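You operate a simulated robot arm through the tools that you are given. There is no shell and no other tool. Be economical: measure what you need, move in short steps, check, and stop when the job is done.

The job below is to be done with a simulated robot arm. You get a single attempt, and the scene is never put back.

## Task
Load the green dispenser with the blue-striped bag roll and wind out 5 CM of bags.
Fine: lid shut and latched before the crank turns.

It is judged by the outcome, as a careful person would: the job done as asked, and still so three seconds after it is handed in. It fails if anything else is knocked over, pushed out of place, dropped, spilled or broken. A push-on lid holds only when it is set on centred and level and pressed home; a screw cap is set on level and turned clockwise until tight.

## Robot
A 7-joint arm with a two-finger parallel gripper, hanging from a carriage that runs on a gantry, over the field with the corners [-1803, -471], [497, -486], [505, 794], [-1795, 809] (x, y) and turns from -343 to 345 degrees about z. Base frame: it is fixed where the carriage stands at the start and does not move with it; the origin is on the floor, on the carriage's upright axis, x ahead of it, y to its left, z up. Lengths are in mm, angles in degrees, forces in N, time in s.
With the tool pointing down near the work surface it reaches from about 440 to 780 mm from the robot's upright axis, wherever it stands. Its first joint turns from -143.0 to 143.0 degrees. Places, roughly: bag roll [1000, 750, 1000]; crank of the green dispenser [800, 100, 900]; green dispenser [900, 100, 900]; green dispenser lid [900, 100, 1000]; latch of the green dispenser [800, 300, 900]; sheet of the green dispenser [800, 200, 900]. Payload 1.57 kg.
The TCP is the grasp point between the finger pads, 30 mm short of the fingertips. In the tool frame z runs along the fingers and y along their closing line. Largest opening 110 mm; finger width 24, thickness 12; the body of the gripper, 48 by 112 mm, starts 78 mm behind the TCP.
Orientation is told as [roll, pitch, yaw] about the base's x, y, z axes, in that order, counted from this pose: with the fingers straight down and closing along the base's y, the tool's x points along the base's -x, its y along +y and its z along -z.

## Interface
- The arm moves only by the tool step_arm. Its arguments are lists of equal length, an entry for each row: "rot": the turn, a rotation vector about the base's x, y, z in units of 4 degrees (1.0 is 4 degrees), a list of three; "xyz": the shift along the base's x, y, z in units of 20 mm (1.0 is 20 mm), a list of three; "hand": the finger opening in mm, from 0 to 110. In form: {"rot": [[ax, ay, az], ...], "xyz": [[dx, dy, dz], ...], "hand": [hand, ...]}. A call has 1 to 8 rows; each row shifts and turns the commanded pose from where the row before left it. A call with a number of a shift or a turn outside -1 to 1 is refused whole. A row lasts 0.2 s, in which the tool goes at most 50 mm and 8.6 degrees; a call with a longer step from one row to the next is refused whole, and so is a gripper value outside its range. A pose out of reach is approached as far as the arm can. The call stops where the force on the tool passes 90 N (or 10 N more than at its start, if that is more) or the arm is blocked; 0.2 s more then pass. The fingers move at their own pace (about 45 mm/s each) and stop on an object; they squeeze with about 30 N. The grip force told is the motor's: it shows also when the fingers shut on nothing. Time passes only in rows, and 0.2 s behind the last, so rows that do not move let the fingers close. The reply holds the time, the measured pose of the TCP, the force on the tool along the base axes, the opening and the grip force, in the units named above and with some noise, with the torque about the TCP (base axes, N m) and any sound that the robot's microphone picked up.
- Cameras (640 x 400 px; columns grow to the right, rows downward): "scene" is now at [290.8, 26.9, 1724.4]; the picture's right is [0.34, -0.94, 0.00], its down [-0.74, -0.26, -0.62] and it looks along [0.58, 0.21, -0.79] (base axes); focal length 294 px, centre (320, 200). "wrist" rides on the gripper at [70, 16, -141] in the tool frame; the picture's right is [-0.23, 0.97, 0.00], its down [-0.85, -0.20, -0.48] and it looks along [-0.47, -0.11, 0.88] (tool axes); focal length 222 px, centre (320, 200). There is no depth. A picture from a camera that has moved, and an enlarged one, comes with that camera's place and axes in the base frame and with its lens.
- capture(camera): a new picture of that camera. The clock stands still meanwhile.
- slide_trunk(by): slides the trunk up (or, below 0, down) by that many mm; the arm and the scene camera ride with it, the base frame stays. It gives what a move gives, with no picture.
- drive_base(legs): drives the robot by 1 to 6 legs, each [ahead, left, turn to the left] in mm, mm and degrees, along the robot's own axes; the way and the turn of a leg run together, so that a leg with both is an arc; at most 1500 mm and 180 degrees a leg. The arm and the cameras ride along, it lands a little off, and it stops where it bumps. It keeps to its track: a leg is cut to what the track allows. It gives what a move gives.
- aim_head(pan, tilt): turns the head with the scene camera to pan (to the left, within 155 degrees either way) and tilt (down, from -29 to 69), counted from straight ahead of the robot. It gives what a move gives.
- close_up(camera, box): a new picture of the part [left, top, right, bottom] of that camera's present view, enlarged. The clock stands still meanwhile.
- finish_job(): hands the job in; it is judged then, once.

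Go step by step. Nothing tells you exact positions but the pictures and the camera data: compare them with the known pose of the tool, close in by small moves and look again before you grip or let go. The budget is 120 turns and 98 pictures, counting those below and the enlarged ones. Unless the task says otherwise, let go and move clear before handing in, and close with one line.

The tools are called after ">>>" by a JSON object that holds its "method" and its "body". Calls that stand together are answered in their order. step_arm: Moves the arm, as the interface text tells. Its arguments: {"type":"object","properties":{"rot":{"type":"array"},"xyz":{"type":"array"},"hand":{"type":"array"}},"required":["rot","xyz","hand"]} The other tools are called the same way: slide_trunk (by) slides the trunk up or down; drive_base (legs) drives the base; aim_head (pan, tilt) turns the head that bears the scene camera; capture (camera) takes a picture; close_up (camera, box) takes an enlarged picture of a part of a camera's view; finish_job () hands the job in.

At the start:

```text
time: 0.0
tool_pos: [515.5, 52.6, 999.7]
tcp_rot: [0.0, 0.0, 0.0]
force: [0.1, 0.3, -0.5]
wrist_torque: [0.01, 0.0, 0.0]
grip_width: 110.0
gripper_force: 0.0
trunk travel left (down, up): [-400.0, 195.0]
robot x, y, heading: [1.6, -0.8, -0.2]
head pan, tilt: [19.6, 52.0]
```

scene: 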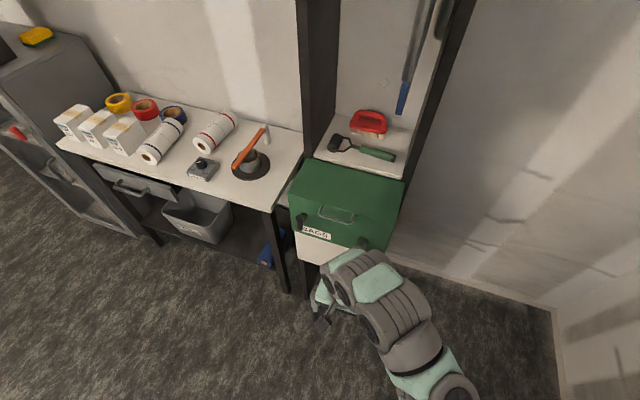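
wrist: 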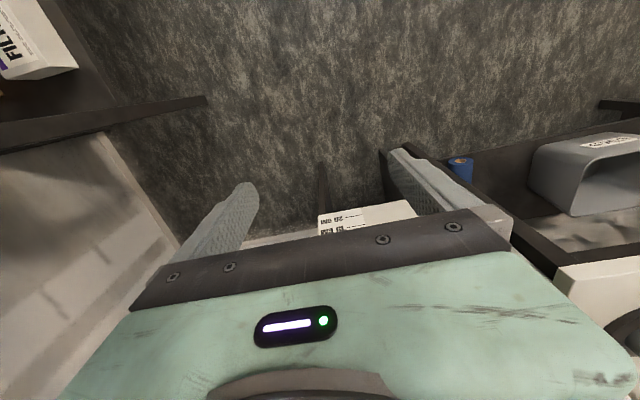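

I see a bench with rolls to the left and the green dispenser ahead-right. I'll enlarge both areas first.

>>> {"method": "close_up", "body": {"camera": "scene", "box": [260, 90, 440, 290]}}

>>> {"method": "close_up", "body": {"camera": "scene", "box": [40, 70, 300, 220]}}

```text
2.00 times, centred on (350, 190) of scene
camera zoom: at [290.8, 26.9, 1724.4], right [0.34, -0.94, 0.0], down [-0.74, -0.26, -0.62], along [0.58, 0.21, -0.79], focal length 588 px, centre (260, 220)
```

zoom: 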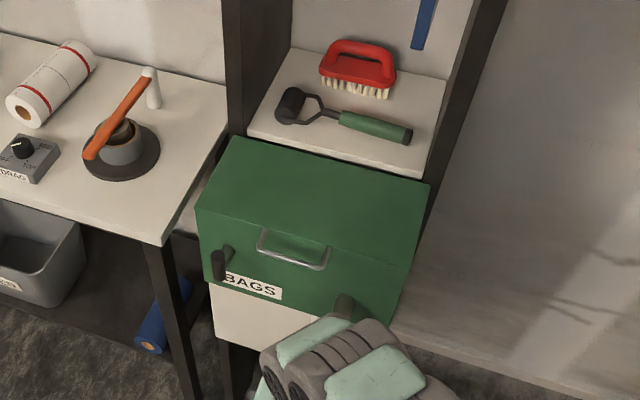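

```text
2.46 times, centred on (170, 145) of scene
camera zoom: at [290.8, 26.9, 1724.4], right [0.34, -0.94, 0.0], down [-0.74, -0.26, -0.62], along [0.58, 0.21, -0.79], focal length 723 px, centre (689, 335)
```

zoom: 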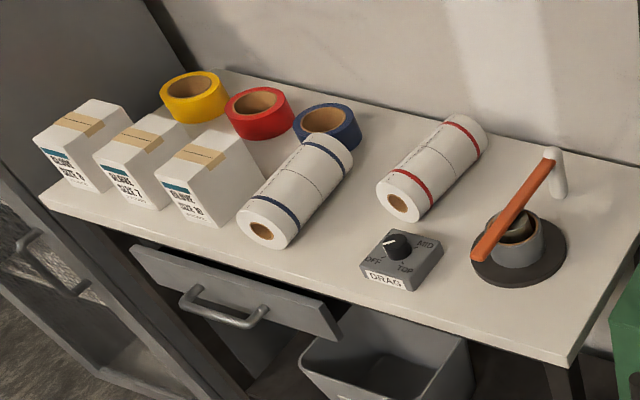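

The blue-striped roll lies on the bench among boxes and tape; the dispenser's front is hidden by the arm. I'll back off and look at it from elsewhere for a second bearing.

>>> {"method": "drive_base", "body": {"legs": [[-250, 300, 0]]}}

>>> {"method": "aim_head", "body": {"pan": -12, "tilt": 45}}

>>> {"method": "capture", "body": {"camera": "scene"}}

```text
time: 2.5
tool_pos: [264.2, 364.0, 1000.1]
tcp_rot: [0.0, 0.0, 0.6]
force: [-0.8, -0.3, -0.5]
wrist_torque: [0.02, 0.01, 0.01]
grip_width: 109.8
gripper_force: 0.0
trunk travel left (down, up): [-400.0, 195.0]
robot x, y, heading: [-253.3, 303.1, 0.7]
head pan, tilt: [19.6, 52.0]
```

```text
time: 3.4
tool_pos: [264.2, 364.7, 999.2]
tcp_rot: [0.0, 0.1, 0.6]
force: [0.1, -0.7, 0.4]
wrist_torque: [0.01, -0.02, -0.01]
grip_width: 110.2
gripper_force: 0.2
trunk travel left (down, up): [-400.0, 195.0]
robot x, y, heading: [-250.6, 306.1, 0.7]
head pan, tilt: [-12.0, 45.0]
```

```text
93 pictures are left
camera scene: at [49.2, 293.7, 1734.0], right [-0.2, -0.98, 0.0], down [-0.69, 0.14, -0.71], along [0.69, -0.14, -0.71], focal length 294 px, centre (320, 200)
```

scene: 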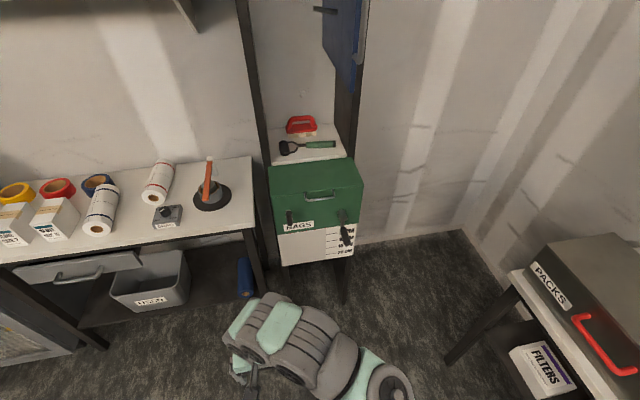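

>>> {"method": "close_up", "body": {"camera": "scene", "box": [250, 145, 380, 275]}}

>>> {"method": "close_up", "body": {"camera": "scene", "box": [50, 140, 250, 260]}}

```text
3.08 times, centred on (315, 210) of scene
camera zoom: at [49.2, 293.7, 1734.0], right [-0.2, -0.98, 0.0], down [-0.69, 0.14, -0.71], along [0.69, -0.14, -0.71], focal length 904 px, centre (335, 169)
```

zoom: 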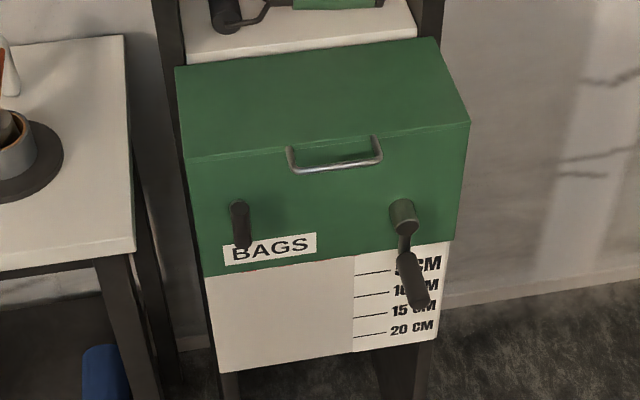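

```text
3.20 times, centred on (150, 200) of scene
camera zoom: at [49.2, 293.7, 1734.0], right [-0.2, -0.98, 0.0], down [-0.69, 0.14, -0.71], along [0.69, -0.14, -0.71], focal length 940 px, centre (864, 200)
```

zoom: 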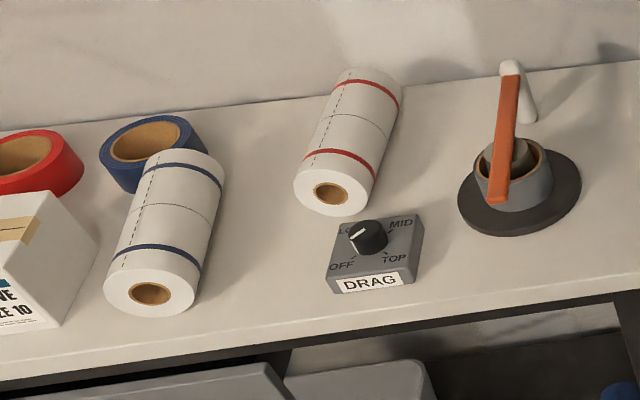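

From two bearings: roll near end about (854, 940, 923), dispenser lid front top edge near x 807, z 1010, y −19 to 314. I'll lower the camera to see the latch and crank from the front.

>>> {"method": "slide_trunk", "body": {"by": -350}}

>>> {"method": "aim_head", "body": {"pan": -12, "tilt": 28}}

>>> {"method": "capture", "body": {"camera": "scene"}}

>>> {"method": "close_up", "body": {"camera": "scene", "box": [240, 130, 400, 280]}}

```text
time: 6.9
tool_pos: [265.0, 362.9, 651.2]
tcp_rot: [0.0, 0.0, 0.6]
force: [0.2, -0.1, -0.3]
wrist_torque: [-0.01, 0.03, 0.01]
grip_width: 110.2
gripper_force: 0.1
trunk travel left (down, up): [-50.0, 545.0]
robot x, y, heading: [-248.5, 307.7, 0.8]
head pan, tilt: [-12.0, 45.0]
```

```text
time: 7.7
tool_pos: [264.6, 364.5, 650.2]
tcp_rot: [0.0, -0.1, 0.6]
force: [-1.1, 0.1, -0.3]
wrist_torque: [0.03, -0.01, 0.0]
grip_width: 109.9
gripper_force: 0.0
trunk travel left (down, up): [-50.0, 545.0]
robot x, y, heading: [-249.3, 305.3, 0.6]
head pan, tilt: [-12.0, 28.0]
```

```text
90 pictures are left
camera scene: at [58.9, 291.6, 1409.7], right [-0.2, -0.98, 0.0], down [-0.46, 0.09, -0.88], along [0.87, -0.17, -0.47], focal length 294 px, centre (320, 200)
```

scene: 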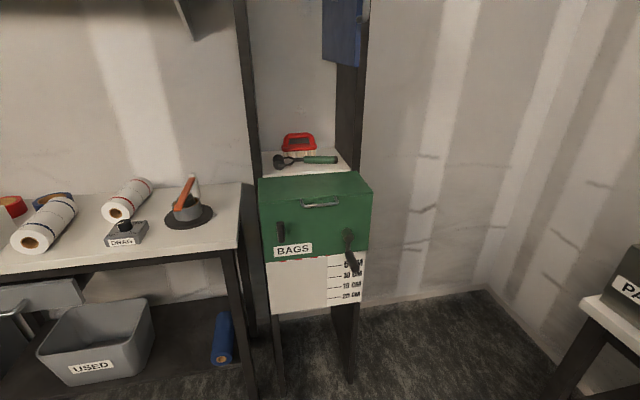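

```text
2.67 times, centred on (320, 205) of scene
camera zoom: at [58.9, 291.6, 1409.7], right [-0.2, -0.98, 0.0], down [-0.46, 0.09, -0.88], along [0.87, -0.17, -0.47], focal length 783 px, centre (320, 187)
```

zoom: 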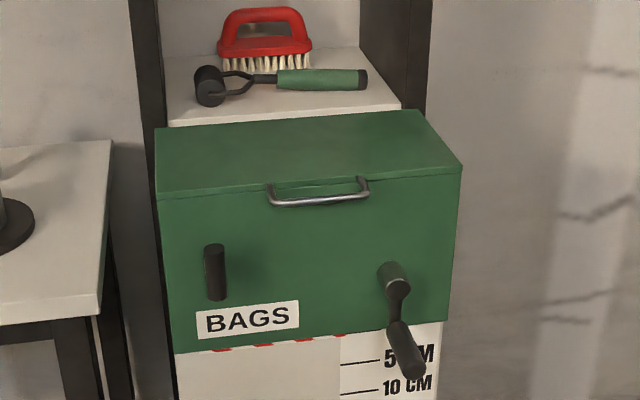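

>>> {"method": "close_up", "body": {"camera": "scene", "box": [258, 205, 318, 265]}}

>>> {"method": "close_up", "body": {"camera": "scene", "box": [315, 215, 380, 285]}}

```text
6.67 times, centred on (288, 235) of scene
camera zoom: at [58.9, 291.6, 1409.7], right [-0.2, -0.98, 0.0], down [-0.46, 0.09, -0.88], along [0.87, -0.17, -0.47], focal length 1958 px, centre (533, -33)
```

zoom: 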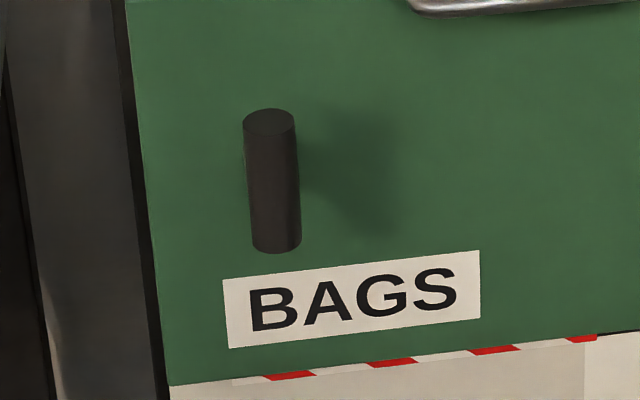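

```text
5.71 times, centred on (348, 250) of scene
camera zoom: at [58.9, 291.6, 1409.7], right [-0.2, -0.98, 0.0], down [-0.46, 0.09, -0.88], along [0.87, -0.17, -0.47], focal length 1678 px, centre (163, -86)
```

zoom: 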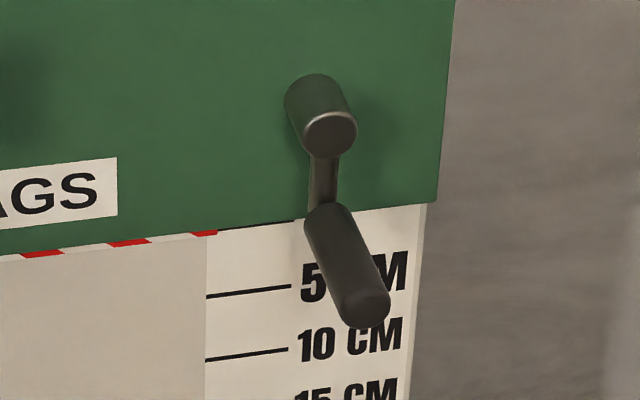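

>>> {"method": "drive_base", "body": {"legs": [[200, -500, 0]]}}

>>> {"method": "aim_head", "body": {"pan": 40, "tilt": 35}}

>>> {"method": "close_up", "body": {"camera": "scene", "box": [180, 80, 480, 290]}}

```text
time: 10.8
tool_pos: [469.3, -146.8, 649.7]
tcp_rot: [0.2, 0.0, 0.5]
force: [0.1, -0.8, -0.5]
wrist_torque: [-0.01, 0.0, 0.05]
grip_width: 110.2
gripper_force: 0.1
trunk travel left (down, up): [-50.0, 545.0]
robot x, y, heading: [-40.9, -204.7, 0.5]
head pan, tilt: [-12.0, 28.0]
```

```text
time: 12.0
tool_pos: [470.4, -145.5, 650.0]
tcp_rot: [-0.1, 0.0, 0.5]
force: [-0.1, -0.9, 0.5]
wrist_torque: [0.01, 0.04, 0.03]
grip_width: 109.7
gripper_force: 0.0
trunk travel left (down, up): [-50.0, 545.0]
robot x, y, heading: [-44.4, -206.3, 0.5]
head pan, tilt: [40.0, 35.0]
```

```text
1.90 times, centred on (330, 185) of scene
camera zoom: at [241.8, -142.6, 1398.8], right [0.65, -0.76, 0.0], down [-0.44, -0.37, -0.82], along [0.62, 0.53, -0.57], focal length 560 px, centre (301, 229)
```

zoom: 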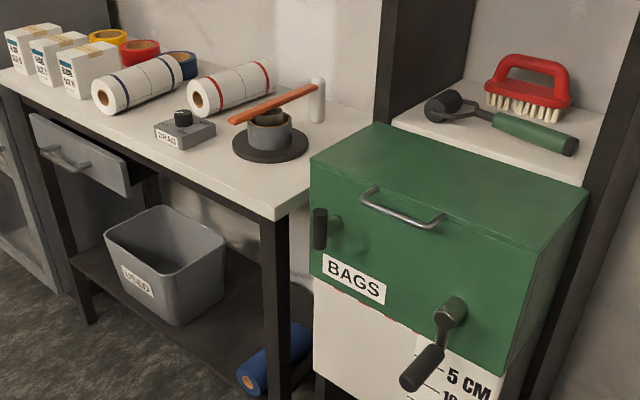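

>>> {"method": "close_up", "body": {"camera": "scene", "box": [325, 170, 395, 230]}}

>>> {"method": "close_up", "body": {"camera": "scene", "box": [370, 205, 450, 290]}}

```text
6.67 times, centred on (360, 200) of scene
camera zoom: at [241.8, -142.6, 1398.8], right [0.65, -0.76, 0.0], down [-0.44, -0.37, -0.82], along [0.62, 0.53, -0.57], focal length 1958 px, centre (53, 200)
```

zoom: 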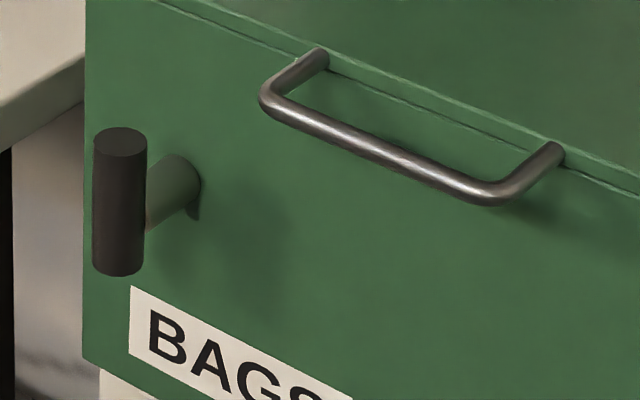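

```text
4.71 times, centred on (410, 248) of scene
camera zoom: at [241.8, -142.6, 1398.8], right [0.65, -0.76, 0.0], down [-0.44, -0.37, -0.82], along [0.62, 0.53, -0.57], focal length 1382 px, centre (-104, -24)
```

zoom: 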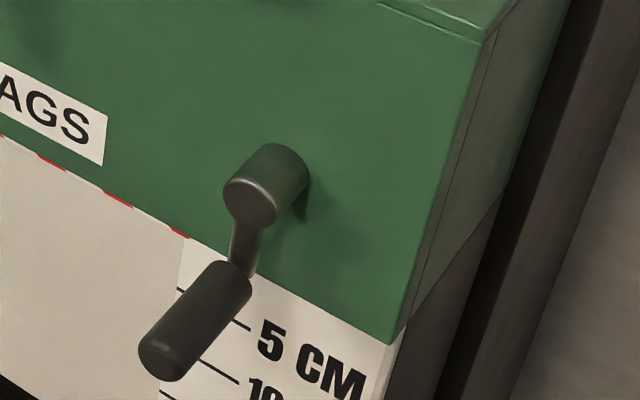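

Estimates: latch T-handle centre ≈ (758, 263, 937), crank hub (766, 56, 882) with handle at (690–757, 58, 828), lid bar ≈ (761, 102–197, 1012). I'll centre the robot in front of the dispenser and pitch the tool to point forward.

>>> {"method": "drive_base", "body": {"legs": [[0, 400, 0]]}}

>>> {"method": "slide_trunk", "body": {"by": 250}}

>>> {"method": "step_arm", "body": {"rot": [[0, -1, 0], [0, -1, 0], [0, -1, 0], [0, -1, 0], [0, -1, 0], [0, -1, 0], [0, -1, 0], [0, -1, 0]], "xyz": [[0, 0, 0], [0, 0, 0], [0, 0, 0], [0, 0, 0], [0, 0, 0], [0, 0, 0], [0, 0, 0], [0, 0, 0]], "hand": [60, 60, 60, 60, 60, 60, 60, 60]}}

>>> {"method": "step_arm", "body": {"rot": [[0, -1, 0], [0, -1, 0], [0, -1, 0], [0, -1, 0], [0, -1, 0], [0, -1, 0], [0, -1, 0], [0, -1, 0]], "xyz": [[0, 0, 0], [0, 0, 0], [0, 0, 0], [0, 0, 0], [0, 0, 0], [0, 0, 0], [0, 0, 0], [0, 0, 0]], "hand": [60, 60, 60, 60, 60, 60, 60, 60]}}

>>> {"method": "step_arm", "body": {"rot": [[0, -1, 0], [0, -1, 0], [0, -1, 0], [0, -1, 0], [0, -1, 0], [0, -1, 0], [0, -0.5, 0]], "xyz": [[0, 0, 0], [0, 0, 0], [0, 0, 0], [0, 0, 0], [0, 0, 0], [0, 0, 0], [0, 0, 0]], "hand": [60, 60, 60, 60, 60, 60, 60]}}

```text
time: 14.5
tool_pos: [465.8, 249.3, 649.9]
tcp_rot: [0.0, 0.1, 0.8]
force: [-0.1, 0.5, -0.5]
wrist_torque: [0.02, -0.01, -0.02]
grip_width: 110.0
gripper_force: 0.2
trunk travel left (down, up): [-50.0, 545.0]
robot x, y, heading: [-48.1, 189.0, 0.7]
head pan, tilt: [40.0, 35.0]
```

```text
time: 17.1
tool_pos: [465.1, 248.2, 900.4]
tcp_rot: [0.0, 0.1, 0.7]
force: [-0.5, 0.3, 0.2]
wrist_torque: [0.03, -0.01, 0.0]
grip_width: 109.9
gripper_force: 0.0
trunk travel left (down, up): [-300.0, 295.0]
robot x, y, heading: [-50.5, 184.7, 0.8]
head pan, tilt: [40.0, 35.0]
```

```text
time: 18.9
tool_pos: [469.3, 247.2, 899.0]
tcp_rot: [-0.2, -15.9, 0.7]
force: [-0.3, -0.2, 0.0]
wrist_torque: [0.01, 0.08, 0.02]
grip_width: 60.2
gripper_force: 0.0
out of reach, approached as far as the arm can: row 4, 5, 6, 7, 8
trunk travel left (down, up): [-300.0, 295.0]
robot x, y, heading: [-47.9, 189.1, 0.7]
head pan, tilt: [40.0, 35.0]
```

```text
time: 20.7
tool_pos: [469.7, 247.6, 898.1]
tcp_rot: [-0.2, -15.8, 0.7]
force: [-0.7, -0.1, -0.3]
wrist_torque: [-0.01, -0.03, -0.02]
grip_width: 60.1
gripper_force: 0.1
out of reach, approached as far as the arm can: row 1, 2, 3, 4, 5, 6, 7, 8
trunk travel left (down, up): [-300.0, 295.0]
robot x, y, heading: [-46.7, 188.2, 0.7]
head pan, tilt: [40.0, 35.0]
```

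```text
time: 22.3
tool_pos: [469.2, 247.8, 898.9]
tcp_rot: [-0.2, -15.8, 0.7]
force: [-0.1, -0.3, 0.2]
wrist_torque: [-0.02, 0.02, -0.02]
grip_width: 59.9
gripper_force: 0.0
out of reach, approached as far as the arm can: row 1, 2, 3, 4, 5, 6
trunk travel left (down, up): [-300.0, 295.0]
robot x, y, heading: [-51.2, 187.3, 0.7]
head pan, tilt: [40.0, 35.0]
```

The wrist folds too close to the robot. I'll back up and extend the tool forward while tilting.

>>> {"method": "drive_base", "body": {"legs": [[-250, 0, 0]]}}

>>> {"method": "step_arm", "body": {"rot": [[0, 0, 0], [0, 0, 0], [0, 0, 0], [0, 0, 0], [0, 0, 0], [0, 0, 0], [0, 0, 0], [0, 0, 0]], "xyz": [[1, 0, 0], [1, 0, 0], [1, 0, 0], [1, 0, 0], [1, 0, 0], [1, 0, 0], [1, 0, 0], [1, 0, 0]], "hand": [60, 60, 60, 60, 60, 60, 60, 60]}}

```text
time: 24.1
tool_pos: [224.7, 244.8, 898.7]
tcp_rot: [-0.2, -15.7, 0.7]
force: [-0.7, -0.5, 0.4]
wrist_torque: [-0.01, 0.02, -0.01]
grip_width: 60.0
gripper_force: 0.1
trunk travel left (down, up): [-300.0, 295.0]
robot x, y, heading: [-293.3, 182.1, 0.5]
head pan, tilt: [40.0, 35.0]
```

```text
time: 25.9
tool_pos: [383.3, 245.5, 897.2]
tcp_rot: [-0.2, -15.7, 0.7]
force: [0.2, -0.1, 1.0]
wrist_torque: [0.05, -0.01, 0.0]
grip_width: 59.8
gripper_force: 0.0
trunk travel left (down, up): [-300.0, 295.0]
robot x, y, heading: [-290.6, 184.2, 0.5]
head pan, tilt: [40.0, 35.0]
```

>>> {"method": "step_arm", "body": {"rot": [[0, -1, 0], [0, -1, 0], [0, -1, 0], [0, -1, 0], [0, -1, 0], [0, -1, 0], [0, -1, 0], [0, -1, 0]], "xyz": [[0, 0, 0], [0, 0, 0], [0, 0, 0], [0, 0, 0], [0.5, 0, 0], [0.5, 0, 0], [0.5, 0, 0], [0.5, 0, 0]], "hand": [60, 60, 60, 60, 60, 60, 60, 60]}}

>>> {"method": "step_arm", "body": {"rot": [[0, -1, 0], [0, -1, 0], [0, -1, 0], [0, -1, 0], [0, -1, 0], [0, -1, 0], [0, -1, 0], [0, -1, 0]], "xyz": [[0.5, 0, 0], [0.5, 0, 0], [0.5, 0, 0], [0.5, 0, 0], [0.5, 0, 0], [0.5, 0, 0], [0.5, 0, 0], [0.5, 0, 0]], "hand": [60, 60, 60, 60, 60, 60, 60, 60]}}

```text
time: 27.7
tool_pos: [425.6, 248.4, 897.4]
tcp_rot: [-0.7, -47.9, 1.1]
force: [0.3, -0.5, -0.3]
wrist_torque: [-0.01, 0.03, 0.0]
grip_width: 59.8
gripper_force: 0.0
trunk travel left (down, up): [-300.0, 295.0]
robot x, y, heading: [-292.4, 186.2, 0.8]
head pan, tilt: [40.0, 35.0]
```

```text
time: 29.5
tool_pos: [505.0, 247.4, 897.6]
tcp_rot: [-3.6, -79.9, 3.9]
force: [0.5, -0.8, -0.3]
wrist_torque: [-0.01, -0.01, 0.0]
grip_width: 59.8
gripper_force: 0.0
trunk travel left (down, up): [-300.0, 295.0]
robot x, y, heading: [-297.1, 186.8, 0.7]
head pan, tilt: [40.0, 35.0]
```

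>>> {"method": "step_arm", "body": {"rot": [[0, -1, 0], [0, -1, 0], [0, -0.5, 0], [0, 0, -0.17], [0, 0, 0], [0, 0, 0], [0, 0, 0], [0, 0, 0]], "xyz": [[0.5, 0, 0], [0.5, 0, 1], [1, 0.5, 1], [1, 0.3, 0], [1, 0, 0], [1, 0, 0], [1, 0, 0], [0, 0, 0]], "hand": [60, 60, 60, 60, 60, 60, 60, 60]}}

>>> {"method": "capture", "body": {"camera": "wrist"}}

>>> {"method": "capture", "body": {"camera": "scene"}}

```text
time: 31.3
tool_pos: [624.4, 261.7, 938.7]
tcp_rot: [-78.9, -89.3, 78.2]
force: [0.0, 0.1, 0.3]
wrist_torque: [-0.01, 0.03, 0.02]
grip_width: 59.9
gripper_force: 0.0
trunk travel left (down, up): [-300.0, 295.0]
robot x, y, heading: [-297.0, 186.9, 0.8]
head pan, tilt: [40.0, 35.0]
```

```text
83 pictures are left
camera wrist: at [482.4, 279.7, 869.2], right [0.01, 0.98, 0.21], down [-0.48, -0.18, 0.86], along [0.88, -0.11, 0.47], focal length 222 px, centre (320, 200)
```

wrist: 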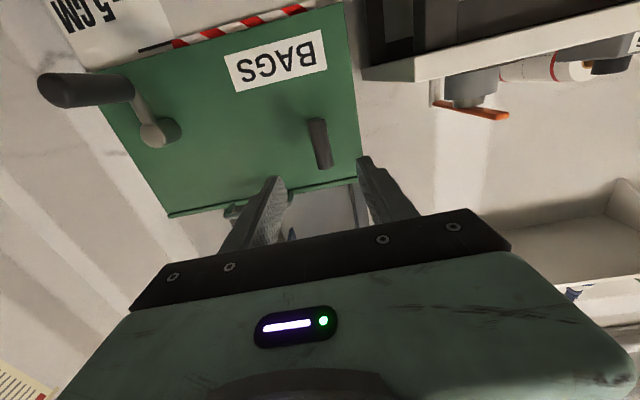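

```text
82 pictures are left
camera scene: at [-7.9, 247.5, 1648.8], right [0.65, -0.76, 0.0], down [-0.43, -0.37, -0.82], along [0.62, 0.53, -0.57], focal length 294 px, centre (320, 200)
```

scene: 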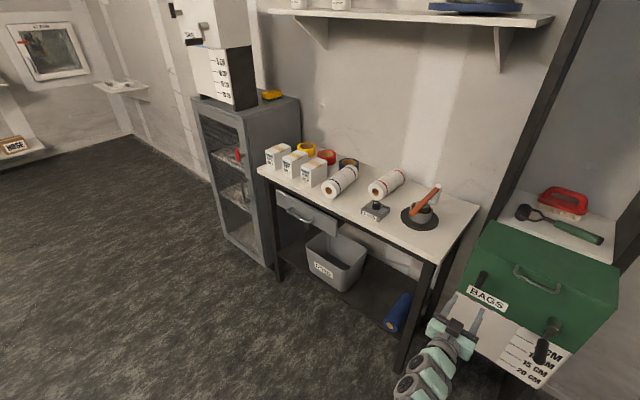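

The latch projects exactly where computed. Advancing to straddle it, then closing.

>>> {"method": "step_arm", "body": {"rot": [[0, 0, 0], [0, 0, 0], [0, 0, 0], [0, 0, 0], [0, 0, 0], [0, 0, 0], [0, 0, 0], [0, 0, 0]], "xyz": [[1, 0, 0], [1, 0, 0], [1, 0, 0], [1, 0, 0], [1, 0, 0], [1, 0, 0], [0.5, 0, 0], [0, 0, 0]], "hand": [60, 60, 60, 60, 60, 60, 60, 60]}}

>>> {"method": "capture", "body": {"camera": "wrist"}}

```text
time: 33.1
tool_pos: [677.3, 274.7, 958.5]
tcp_rot: [-74.7, -89.4, 74.0]
force: [0.4, -0.5, 0.6]
wrist_torque: [-0.01, -0.01, 0.04]
grip_width: 60.0
gripper_force: 0.2
out of reach, approached as far as the arm can: row 3, 4, 5, 6, 7
trunk travel left (down, up): [-300.0, 295.0]
robot x, y, heading: [-297.3, 187.1, 0.7]
head pan, tilt: [40.0, 35.0]
```

```text
81 pictures are left
camera wrist: at [535.0, 291.9, 888.3], right [0.01, 0.98, 0.22], down [-0.48, -0.18, 0.86], along [0.88, -0.11, 0.46], focal length 222 px, centre (320, 200)
```

wrist: 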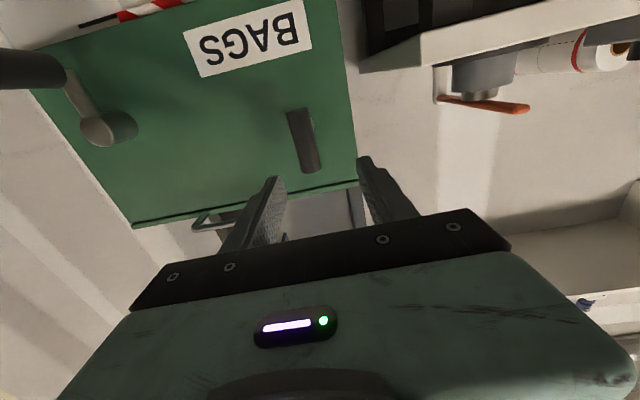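

>>> {"method": "step_arm", "body": {"rot": [[0, 0, 0], [0, 0, 0], [0, 0, 0], [0, 0, 0], [0, 0, 0]], "xyz": [[-1, -0.6, -1], [-1, 0, 0], [-1, 0, 0], [-1, 0, 0], [-1, 0, 0]], "hand": [60, 60, 60, 60, 60]}}

>>> {"method": "drive_base", "body": {"legs": [[120, 0, 0]]}}

```text
time: 34.3
tool_pos: [577.0, 264.5, 939.2]
tcp_rot: [-75.0, -89.2, 74.2]
force: [1.1, 0.4, -0.5]
wrist_torque: [0.0, 0.0, 0.0]
grip_width: 60.1
gripper_force: 0.1
trunk travel left (down, up): [-300.0, 295.0]
robot x, y, heading: [-294.4, 186.4, 0.8]
head pan, tilt: [40.0, 35.0]
```

```text
time: 35.5
tool_pos: [690.8, 266.0, 938.8]
tcp_rot: [-77.1, -89.3, 76.5]
force: [-0.8, 0.9, -0.8]
wrist_torque: [0.04, 0.03, 0.02]
grip_width: 60.2
gripper_force: 0.1
trunk travel left (down, up): [-300.0, 295.0]
robot x, y, heading: [-181.9, 186.1, 0.7]
head pan, tilt: [40.0, 35.0]
```

>>> {"method": "step_arm", "body": {"rot": [[0, 0, 0], [0, 0, 0], [0, 0, 0], [0, 0, 0]], "xyz": [[1, -0.1, 0], [1, 0, 0], [1, 0, 0], [0, 0, 0]], "hand": [60, 60, 60, 60]}}

>>> {"method": "capture", "body": {"camera": "wrist"}}

>>> {"method": "aim_head", "body": {"pan": -5, "tilt": 45}}

>>> {"method": "capture", "body": {"camera": "scene"}}

```text
time: 36.5
tool_pos: [751.0, 265.1, 937.6]
tcp_rot: [-77.2, -89.3, 76.9]
force: [0.2, 0.0, 0.2]
wrist_torque: [-0.01, -0.01, -0.02]
grip_width: 59.9
gripper_force: 0.0
trunk travel left (down, up): [-300.0, 295.0]
robot x, y, heading: [-180.3, 190.0, 1.0]
head pan, tilt: [40.0, 35.0]
```

```text
80 pictures are left
camera wrist: at [609.9, 282.7, 867.5], right [0.01, 0.98, 0.21], down [-0.48, -0.18, 0.86], along [0.88, -0.11, 0.46], focal length 222 px, centre (320, 200)
```

wrist: 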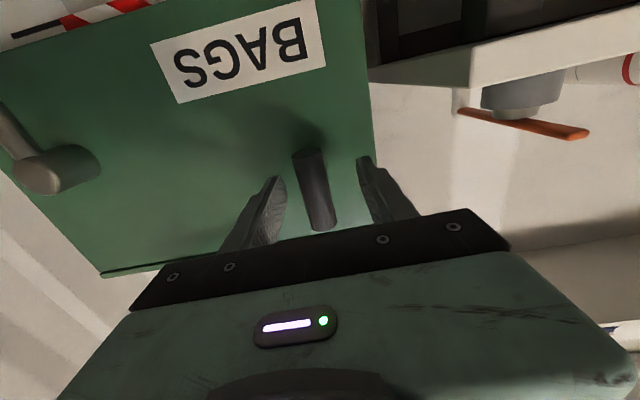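

```text
time: 37.6
tool_pos: [752.5, 265.1, 937.4]
tcp_rot: [-76.2, -89.3, 75.7]
force: [0.2, -0.2, 0.5]
wrist_torque: [-0.02, -0.01, 0.03]
grip_width: 60.1
gripper_force: 0.1
trunk travel left (down, up): [-300.0, 295.0]
robot x, y, heading: [-179.0, 187.3, 0.8]
head pan, tilt: [-5.0, 45.0]
```

```text
79 pictures are left
camera scene: at [120.8, 186.0, 1634.0], right [-0.07, -1.0, 0.0], down [-0.71, 0.05, -0.71], along [0.71, -0.05, -0.71], focal length 294 px, centre (320, 200)
```

scene: 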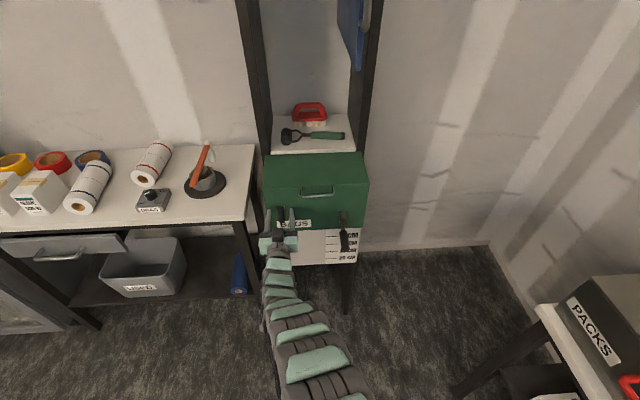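

>>> {"method": "step_arm", "body": {"rot": [[0, 0, 0], [0, 0, 0], [0, 0, 0], [0, 0, 0]], "xyz": [[0, 0, 0], [0, 0, 0], [0, 0, 0], [0, 0, 0]], "hand": [10, 10, 10, 10]}}

>>> {"method": "step_arm", "body": {"rot": [[1, 0, 0], [1, 0, 0], [1, 0, 0]], "xyz": [[0, 0, 0], [0, 0, 0], [0, 0, 0]], "hand": [10, 10, 10]}}

```text
time: 38.6
tool_pos: [752.5, 263.2, 936.9]
tcp_rot: [-79.6, -89.1, 78.9]
force: [-2.1, -6.8, 2.0]
wrist_torque: [-0.06, -0.09, 0.07]
grip_width: 21.8
gripper_force: 29.3
trunk travel left (down, up): [-300.0, 295.0]
robot x, y, heading: [-181.7, 190.6, 0.6]
head pan, tilt: [-5.0, 45.0]
```

```text
time: 39.4
tool_pos: [752.0, 260.7, 938.4]
tcp_rot: [88.7, -78.8, -89.2]
force: [-4.7, -7.3, 2.8]
wrist_torque: [-1.12, -0.18, 0.0]
grip_width: 26.9
gripper_force: 34.0
trunk travel left (down, up): [-300.0, 295.0]
robot x, y, heading: [-182.1, 189.9, 0.8]
head pan, tilt: [-5.0, 45.0]
```

It resists that way (fingers cock on the bar). I'll try the other direction.

>>> {"method": "step_arm", "body": {"rot": [[-1, 0, 0], [-1, 0, 0], [-1, 0, 0], [-1, 0, 0], [-1, 0, 0], [-1, 0, 0]], "xyz": [[0, 0, 0], [0, 0, 0], [0, 0, 0], [0, 0, 0], [0, 0, 0], [0, 0, 0]], "hand": [10, 10, 10, 10, 10, 10]}}

>>> {"method": "capture", "body": {"camera": "wrist"}}

```text
time: 40.8
tool_pos: [750.4, 263.1, 937.3]
tcp_rot: [-89.0, -77.2, 88.3]
force: [14.8, -5.8, -18.4]
wrist_torque: [0.03, 0.36, 0.16]
grip_width: 21.7
gripper_force: 35.1
trunk travel left (down, up): [-300.0, 295.0]
robot x, y, heading: [-181.6, 185.3, 0.6]
head pan, tilt: [-5.0, 45.0]
```

```text
78 pictures are left
camera wrist: at [609.7, 266.0, 865.8], right [0.01, 1.0, 0.01], down [-0.48, 0.0, 0.88], along [0.88, -0.01, 0.48], focal length 222 px, centre (320, 200)
```

wrist: 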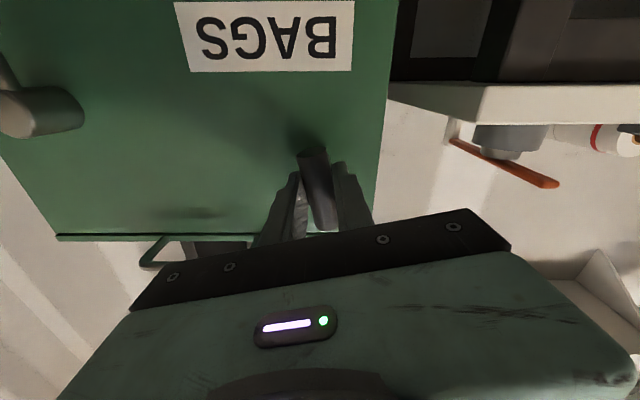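

It turns freely this way. Continuing.

>>> {"method": "step_arm", "body": {"rot": [[-1, 0, 0], [-1, 0, 0], [-1, 0, 0], [-1, 0, 0], [-1, 0, 0], [-1, 0, 0], [-1, 0, 0], [-1, 0, 0]], "xyz": [[0, 0, 0], [0, 0, 0], [0, 0, 0], [0, 0, 0], [0, 0, 0], [0, 0, 0], [0, 0, 0], [0, 0, 0]], "hand": [10, 10, 10, 10, 10, 10, 10, 10]}}

>>> {"method": "capture", "body": {"camera": "wrist"}}

```text
time: 42.6
tool_pos: [751.0, 269.9, 935.9]
tcp_rot: [-90.1, -45.2, 89.7]
force: [16.5, 8.2, -31.1]
wrist_torque: [0.27, 0.53, 0.26]
grip_width: 21.6
gripper_force: 34.8
trunk travel left (down, up): [-300.0, 295.0]
robot x, y, heading: [-183.2, 187.0, 1.0]
head pan, tilt: [-5.0, 45.0]
```

```text
77 pictures are left
camera wrist: at [608.5, 232.1, 875.2], right [0.01, 0.85, -0.52], down [-0.48, 0.46, 0.75], along [0.88, 0.25, 0.41], focal length 222 px, centre (320, 200)
```

wrist: 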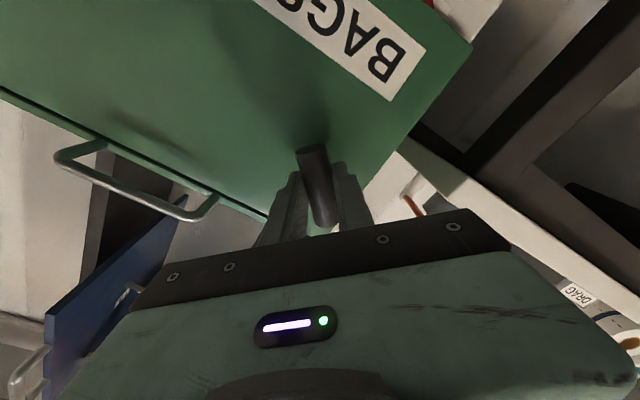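

The pivot is about 10 mm below my grip, so I'll follow that arc for the rest.

>>> {"method": "step_arm", "body": {"rot": [[-1, 0, 0], [-1, 0, 0], [-1, 0, 0], [-1, 0, 0], [-1, 0, 0], [-1, 0, 0], [-1, 0, 0], [-1, 0, 0]], "xyz": [[0.3, 0.3, -0.15], [0, 0.1, -0.05], [0, 0.05, -0.05], [0, 0, -0.05], [0, 0, -0.05], [0, 0, -0.05], [0, 0, -0.05], [0, 0, -0.05]], "hand": [10, 10, 10, 10, 10, 10, 10, 10]}}

>>> {"method": "step_arm", "body": {"rot": [[-1, 0, 0], [-1, 0, 0], [-1, 0, 0]], "xyz": [[0, 0, 0], [0, 0, 0], [0, 0, 0]], "hand": [10, 10, 10]}}

>>> {"method": "capture", "body": {"camera": "scene"}}

```text
time: 44.4
tool_pos: [759.3, 270.2, 932.1]
tcp_rot: [-90.9, -13.2, 89.8]
force: [-27.7, -14.0, 41.0]
wrist_torque: [-0.46, 0.51, -0.17]
grip_width: 22.3
gripper_force: 35.3
trunk travel left (down, up): [-300.0, 295.0]
robot x, y, heading: [-183.6, 187.1, 1.0]
head pan, tilt: [-5.0, 45.0]
```

```text
time: 45.2
tool_pos: [758.5, 270.9, 929.6]
tcp_rot: [-90.6, -1.1, 89.8]
force: [-19.6, -13.2, 38.0]
wrist_torque: [-0.28, 0.18, -0.46]
grip_width: 22.1
gripper_force: 34.9
trunk travel left (down, up): [-300.0, 295.0]
robot x, y, heading: [-182.2, 189.8, 0.8]
head pan, tilt: [-5.0, 45.0]
```

```text
76 pictures are left
camera scene: at [121.5, 184.9, 1634.3], right [-0.07, -1.0, 0.0], down [-0.7, 0.05, -0.71], along [0.71, -0.05, -0.71], focal length 294 px, centre (320, 200)
```

scene: 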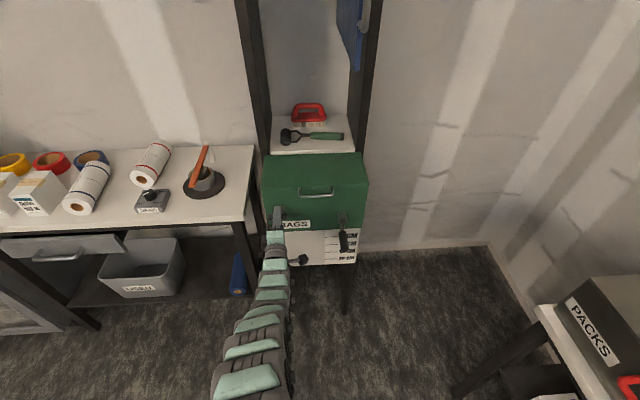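

>>> {"method": "step_arm", "body": {"rot": [[0, 0, 0], [0, 0, 0], [0, 0, 0], [0, 0, 0], [0, 0, 0], [0, 0, 0]], "xyz": [[0, 0, 0], [0, 0, 0], [-1, 0, 0], [-1, 0, 0], [-1, 0, 0], [-1, 0, 0]], "hand": [60, 60, 60, 60, 60, 60]}}

>>> {"method": "close_up", "body": {"camera": "scene", "box": [240, 140, 390, 290]}}

>>> {"method": "capture", "body": {"camera": "wrist"}}

```text
time: 46.6
tool_pos: [677.0, 273.4, 927.7]
tcp_rot: [-90.6, -1.2, 89.8]
force: [-0.1, 0.6, -0.3]
wrist_torque: [0.01, 0.02, 0.03]
grip_width: 60.0
gripper_force: 0.0
trunk travel left (down, up): [-300.0, 295.0]
robot x, y, heading: [-181.0, 187.5, 1.1]
head pan, tilt: [-5.0, 45.0]
```

```text
2.67 times, centred on (315, 215) of scene
camera zoom: at [120.7, 185.7, 1633.9], right [-0.07, -1.0, 0.0], down [-0.71, 0.05, -0.71], along [0.71, -0.05, -0.71], focal length 783 px, centre (333, 160)
```

zoom: 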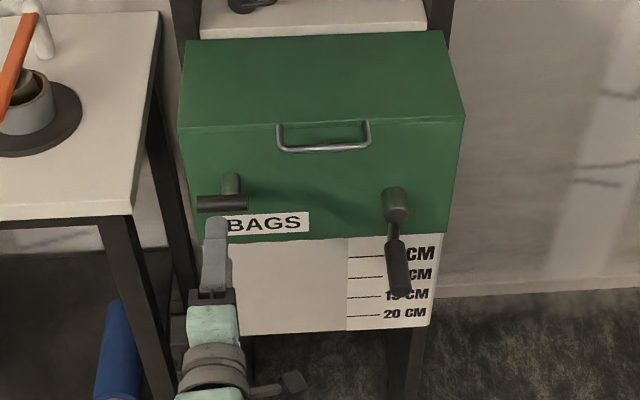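

```text
74 pictures are left
camera wrist: at [535.1, 204.8, 908.6], right [0.01, 0.25, -0.97], down [-0.48, 0.85, 0.21], along [0.88, 0.46, 0.13], focal length 222 px, centre (320, 200)
```

wrist: 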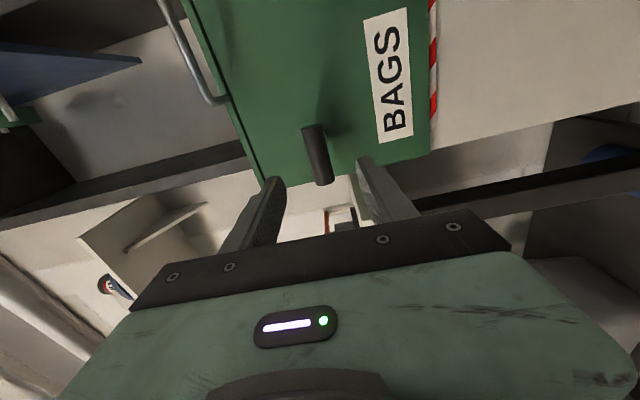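

Latch is now horizontal. Next I line up with the lid bar (~761, 150, 1012) and grip it.

>>> {"method": "step_arm", "body": {"rot": [[0, 0, 0], [0, 0, 0], [0, 0, 0], [0, 0, 0], [0, 0, 0], [0, 0, 0], [0, 0, 0], [0, 0, 0]], "xyz": [[0, -0.85, 0.7], [0, -0.85, 0.7], [0, -0.85, 0.7], [0, -0.9, 0.7], [0, -0.9, 0.7], [0, -0.9, 0.7], [0, -0.9, 0], [0, 0, 0]], "hand": [60, 60, 60, 60, 60, 60, 60, 60]}}

>>> {"method": "capture", "body": {"camera": "wrist"}}

>>> {"method": "close_up", "body": {"camera": "scene", "box": [260, 140, 380, 260]}}

```text
time: 48.4
tool_pos: [694.7, 153.1, 1000.4]
tcp_rot: [-90.7, -1.3, 89.9]
force: [-0.4, 0.1, 0.3]
wrist_torque: [0.02, 0.0, 0.01]
grip_width: 59.9
gripper_force: 0.1
out of reach, approached as far as the arm can: row 4, 5, 6
trunk travel left (down, up): [-300.0, 295.0]
robot x, y, heading: [-180.0, 185.1, 0.5]
head pan, tilt: [-5.0, 45.0]
```

```text
73 pictures are left
camera wrist: at [551.9, 84.7, 980.0], right [0.01, 0.25, -0.97], down [-0.48, 0.85, 0.21], along [0.88, 0.46, 0.13], focal length 222 px, centre (320, 200)
```

wrist: 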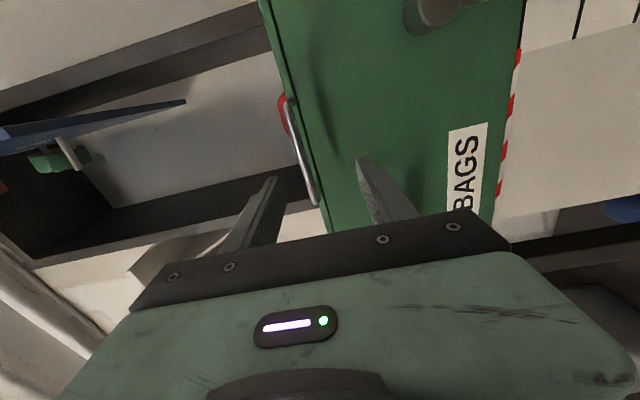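

```text
3.33 times, centred on (320, 200) of scene
camera zoom: at [120.7, 185.9, 1634.0], right [-0.07, -1.0, 0.0], down [-0.71, 0.05, -0.71], along [0.71, -0.05, -0.71], focal length 979 px, centre (320, 200)
```

zoom: 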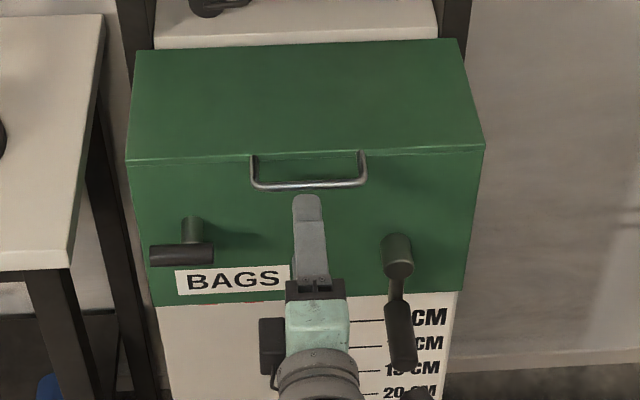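

The arm is near its upper limit; I'll raise the trunk and come down to the bar with the arm instead.

>>> {"method": "slide_trunk", "body": {"by": 220}}

>>> {"method": "step_arm", "body": {"rot": [[0, 0, 0], [0, 0, 0], [0, 0, 0], [0, 0, 0], [0, 0, 0], [0, 0, 0], [0, 0, 0], [0, 0, 0]], "xyz": [[-0.5, 0, -1], [0, 0, -1], [0, 0, -1], [0, 0, -1], [0, 0, -1], [0, 0, -1], [0, 0, -1], [0, 0, -1]], "hand": [60, 60, 60, 60, 60, 60, 60, 60]}}

```text
time: 50.7
tool_pos: [691.7, 153.0, 1218.8]
tcp_rot: [-90.6, -1.3, 89.8]
force: [0.0, 0.2, 0.7]
wrist_torque: [0.01, 0.03, -0.02]
grip_width: 59.9
gripper_force: 0.1
trunk travel left (down, up): [-520.0, 75.0]
robot x, y, heading: [-180.2, 186.3, 0.7]
head pan, tilt: [-5.0, 45.0]
```

```text
time: 52.5
tool_pos: [684.4, 156.6, 1060.7]
tcp_rot: [-90.6, -1.3, 89.8]
force: [-0.1, 0.1, 1.0]
wrist_torque: [0.05, 0.03, -0.02]
grip_width: 59.9
gripper_force: 0.1
trunk travel left (down, up): [-520.0, 75.0]
robot x, y, heading: [-178.7, 184.7, 0.5]
head pan, tilt: [-5.0, 45.0]
```

>>> {"method": "step_arm", "body": {"rot": [[0, 0, 0], [0, 0, 0], [0, 0, 0], [0, 0, 0], [0, 0, 0], [0, 0, 0], [0, 0, 0]], "xyz": [[0, -0.3, -1], [0, 0, -1], [0, 0, -0.45], [1, 0, 0], [1, 0, 0], [1, 0, 0], [0, 0, 0]], "hand": [60, 60, 60, 60, 60, 60, 60]}}

>>> {"method": "capture", "body": {"camera": "wrist"}}

```text
time: 54.1
tool_pos: [684.3, 147.4, 1042.8]
tcp_rot: [-90.7, -1.4, 89.9]
force: [-0.4, 0.9, -0.4]
wrist_torque: [-0.03, 0.01, 0.01]
grip_width: 60.1
gripper_force: 0.1
out of reach, approached as far as the arm can: row 2, 3, 4, 5, 6
trunk travel left (down, up): [-520.0, 75.0]
robot x, y, heading: [-181.0, 185.4, 0.9]
head pan, tilt: [-5.0, 45.0]
```

```text
71 pictures are left
camera wrist: at [542.9, 78.9, 1023.8], right [0.01, 0.25, -0.97], down [-0.48, 0.85, 0.21], along [0.88, 0.46, 0.13], focal length 222 px, centre (320, 200)
```

wrist: 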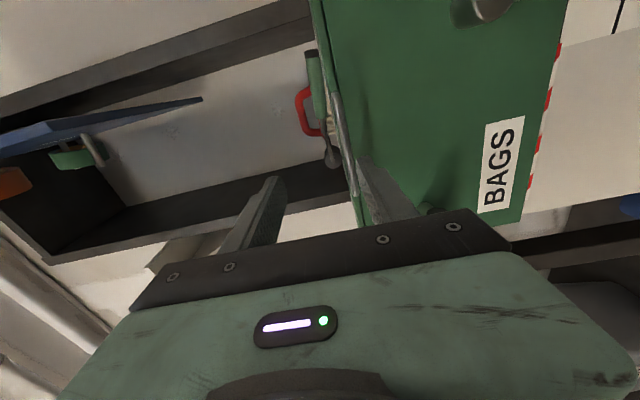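

>>> {"method": "slide_trunk", "body": {"by": -50}}

>>> {"method": "step_arm", "body": {"rot": [[0, 0, 0], [0, 0, 0], [0, 0, 0], [0, 0, 0], [0, 0, 0]], "xyz": [[0, 0.1, 0.95], [1, 0, 0], [1, 0, 0], [1, 0, 0], [0, 0, 0]], "hand": [60, 60, 60, 60, 60]}}

>>> {"method": "capture", "body": {"camera": "wrist"}}

```text
time: 55.1
tool_pos: [683.1, 145.9, 993.5]
tcp_rot: [-90.6, -1.3, 89.8]
force: [-0.4, -1.2, -0.3]
wrist_torque: [0.01, 0.01, 0.01]
grip_width: 59.8
gripper_force: 0.1
trunk travel left (down, up): [-470.0, 125.0]
robot x, y, heading: [-180.7, 188.6, 0.9]
head pan, tilt: [-5.0, 45.0]
```

```text
time: 56.3
tool_pos: [707.1, 147.5, 1017.5]
tcp_rot: [-90.5, -1.3, 89.8]
force: [-0.4, 0.1, -0.6]
wrist_torque: [0.0, 0.02, 0.04]
grip_width: 60.0
gripper_force: 0.1
out of reach, approached as far as the arm can: row 3, 4
trunk travel left (down, up): [-470.0, 125.0]
robot x, y, heading: [-180.4, 187.0, 0.8]
head pan, tilt: [-5.0, 45.0]
```

```text
70 pictures are left
camera wrist: at [565.8, 78.8, 998.2], right [0.01, 0.25, -0.97], down [-0.48, 0.85, 0.21], along [0.88, 0.46, 0.13], focal length 222 px, centre (320, 200)
```

wrist: 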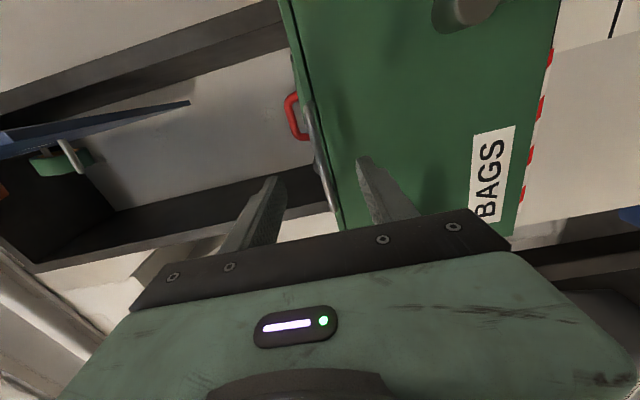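

>>> {"method": "step_arm", "body": {"rot": [[0, 0, 0], [0, 0, 0], [0, 0, 0], [0, 0, 0]], "xyz": [[-1, 0, 0], [-1, 0, 0], [-1, 0, 0], [-1, 0, 0]], "hand": [60, 60, 60, 60]}}

>>> {"method": "drive_base", "body": {"legs": [[100, 0, 0]]}}

>>> {"method": "capture", "body": {"camera": "wrist"}}

```text
time: 57.3
tool_pos: [626.4, 148.6, 1018.6]
tcp_rot: [-90.6, -1.4, 89.8]
force: [-0.4, 0.1, 0.2]
wrist_torque: [0.01, 0.02, -0.04]
grip_width: 59.9
gripper_force: 0.1
trunk travel left (down, up): [-470.0, 125.0]
robot x, y, heading: [-177.0, 190.5, 0.9]
head pan, tilt: [-5.0, 45.0]
```

```text
time: 58.4
tool_pos: [727.3, 151.0, 1018.7]
tcp_rot: [-90.6, -1.3, 89.8]
force: [0.8, -0.7, 0.0]
wrist_torque: [-0.01, 0.0, -0.03]
grip_width: 60.1
gripper_force: 0.1
trunk travel left (down, up): [-470.0, 125.0]
robot x, y, heading: [-78.7, 188.2, 0.6]
head pan, tilt: [-5.0, 45.0]
```

```text
69 pictures are left
camera wrist: at [586.0, 81.7, 998.3], right [0.01, 0.25, -0.97], down [-0.48, 0.85, 0.21], along [0.88, 0.46, 0.13], focal length 222 px, centre (320, 200)
```

wrist: 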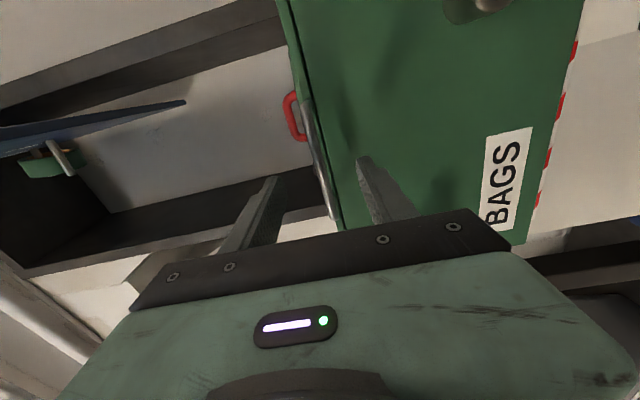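

>>> {"method": "step_arm", "body": {"rot": [[0, 0, 0], [0, 0, 0], [0, 0, 0], [0, 0, 0], [0, 0, 0], [0, 0, 0]], "xyz": [[0.7, 0, -0.35], [0.7, 0, 0], [0, 0, 0], [0, 0, 0], [0, 0, 0], [0, 0, 0]], "hand": [60, 60, 5, 5, 5, 5]}}

>>> {"method": "capture", "body": {"camera": "wrist"}}

```text
time: 59.8
tool_pos: [758.0, 149.8, 1011.2]
tcp_rot: [-90.7, -1.2, 90.0]
force: [-2.5, -0.2, 12.5]
wrist_torque: [-0.14, -0.08, 0.05]
grip_width: 16.6
gripper_force: 6.9
trunk travel left (down, up): [-470.0, 125.0]
robot x, y, heading: [-76.4, 187.0, 0.8]
head pan, tilt: [-5.0, 45.0]
```

```text
68 pictures are left
camera wrist: at [615.8, 81.6, 991.7], right [0.01, 0.25, -0.97], down [-0.48, 0.85, 0.21], along [0.88, 0.46, 0.13], focal length 222 px, centre (320, 200)
```

wrist: 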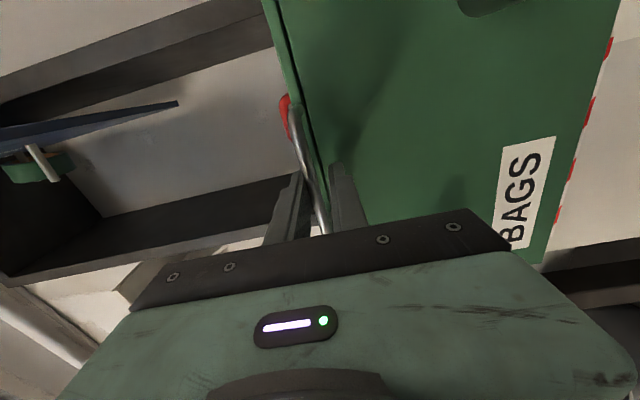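

>>> {"method": "step_arm", "body": {"rot": [[0, 0, 0], [0, 0, 0], [0, 1, 0], [0, 1, 0]], "xyz": [[0, 0, 0], [0, 0, 0], [0.026, 0, 0.75], [0.078, 0, 0.75]], "hand": [2, 2, 2, 2]}}

>>> {"method": "capture", "body": {"camera": "scene"}}

```text
time: 60.8
tool_pos: [758.2, 149.8, 1039.3]
tcp_rot: [-82.4, -1.1, 89.6]
force: [11.6, 0.1, -2.5]
wrist_torque: [-0.61, 0.04, 0.6]
grip_width: 9.0
gripper_force: 27.4
trunk travel left (down, up): [-470.0, 125.0]
robot x, y, heading: [-77.5, 189.1, 0.8]
head pan, tilt: [-5.0, 45.0]
```

```text
67 pictures are left
camera scene: at [221.4, 187.4, 1804.2], right [-0.07, -1.0, 0.0], down [-0.7, 0.05, -0.71], along [0.71, -0.05, -0.71], focal length 294 px, centre (320, 200)
```

scene: 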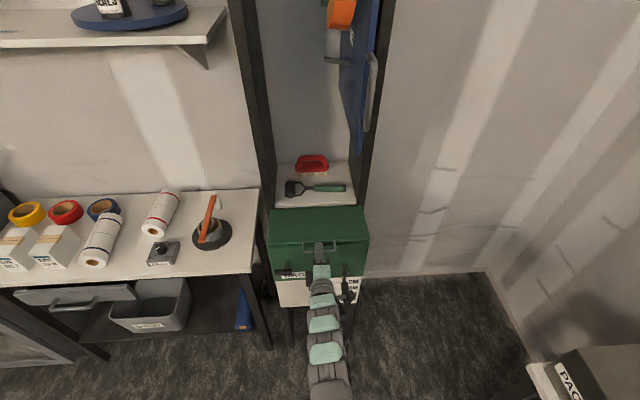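

The lid lifts freely, so it is unlatched. Continuing the arc.

>>> {"method": "step_arm", "body": {"rot": [[0, 1, 0], [0, 1, 0], [0, 1, 0], [0, 1, 0], [0, 1, 0], [0, 1, 0]], "xyz": [[0.13, 0, 0.74], [0.18, 0, 0.73], [0.23, 0, 0.71], [0.28, 0, 0.7], [0.33, 0, 0.675], [0.375, 0, 0.65]], "hand": [2, 2, 2, 2, 2, 2]}}

>>> {"method": "capture", "body": {"camera": "wrist"}}

```text
time: 62.2
tool_pos: [789.0, 150.0, 1125.0]
tcp_rot: [-58.6, -1.0, 89.3]
force: [6.7, -1.2, -2.8]
wrist_torque: [-0.72, -0.09, 0.11]
grip_width: 9.2
gripper_force: 27.7
trunk travel left (down, up): [-470.0, 125.0]
robot x, y, heading: [-79.9, 190.7, 0.8]
head pan, tilt: [-5.0, 45.0]
```

```text
66 pictures are left
camera wrist: at [658.3, 81.7, 1184.2], right [-0.5, 0.25, -0.83], down [-0.29, 0.85, 0.43], along [0.81, 0.46, -0.36], focal length 222 px, centre (320, 200)
```

wrist: 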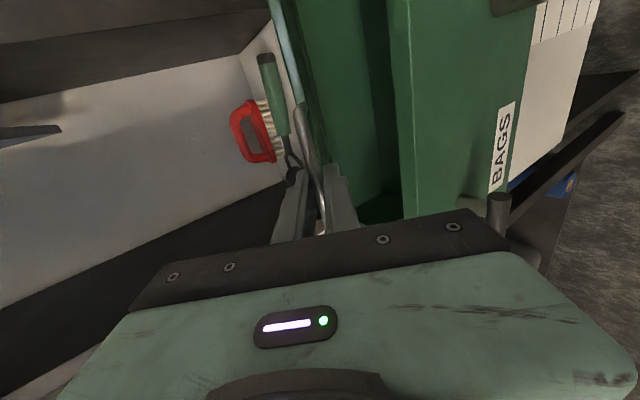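

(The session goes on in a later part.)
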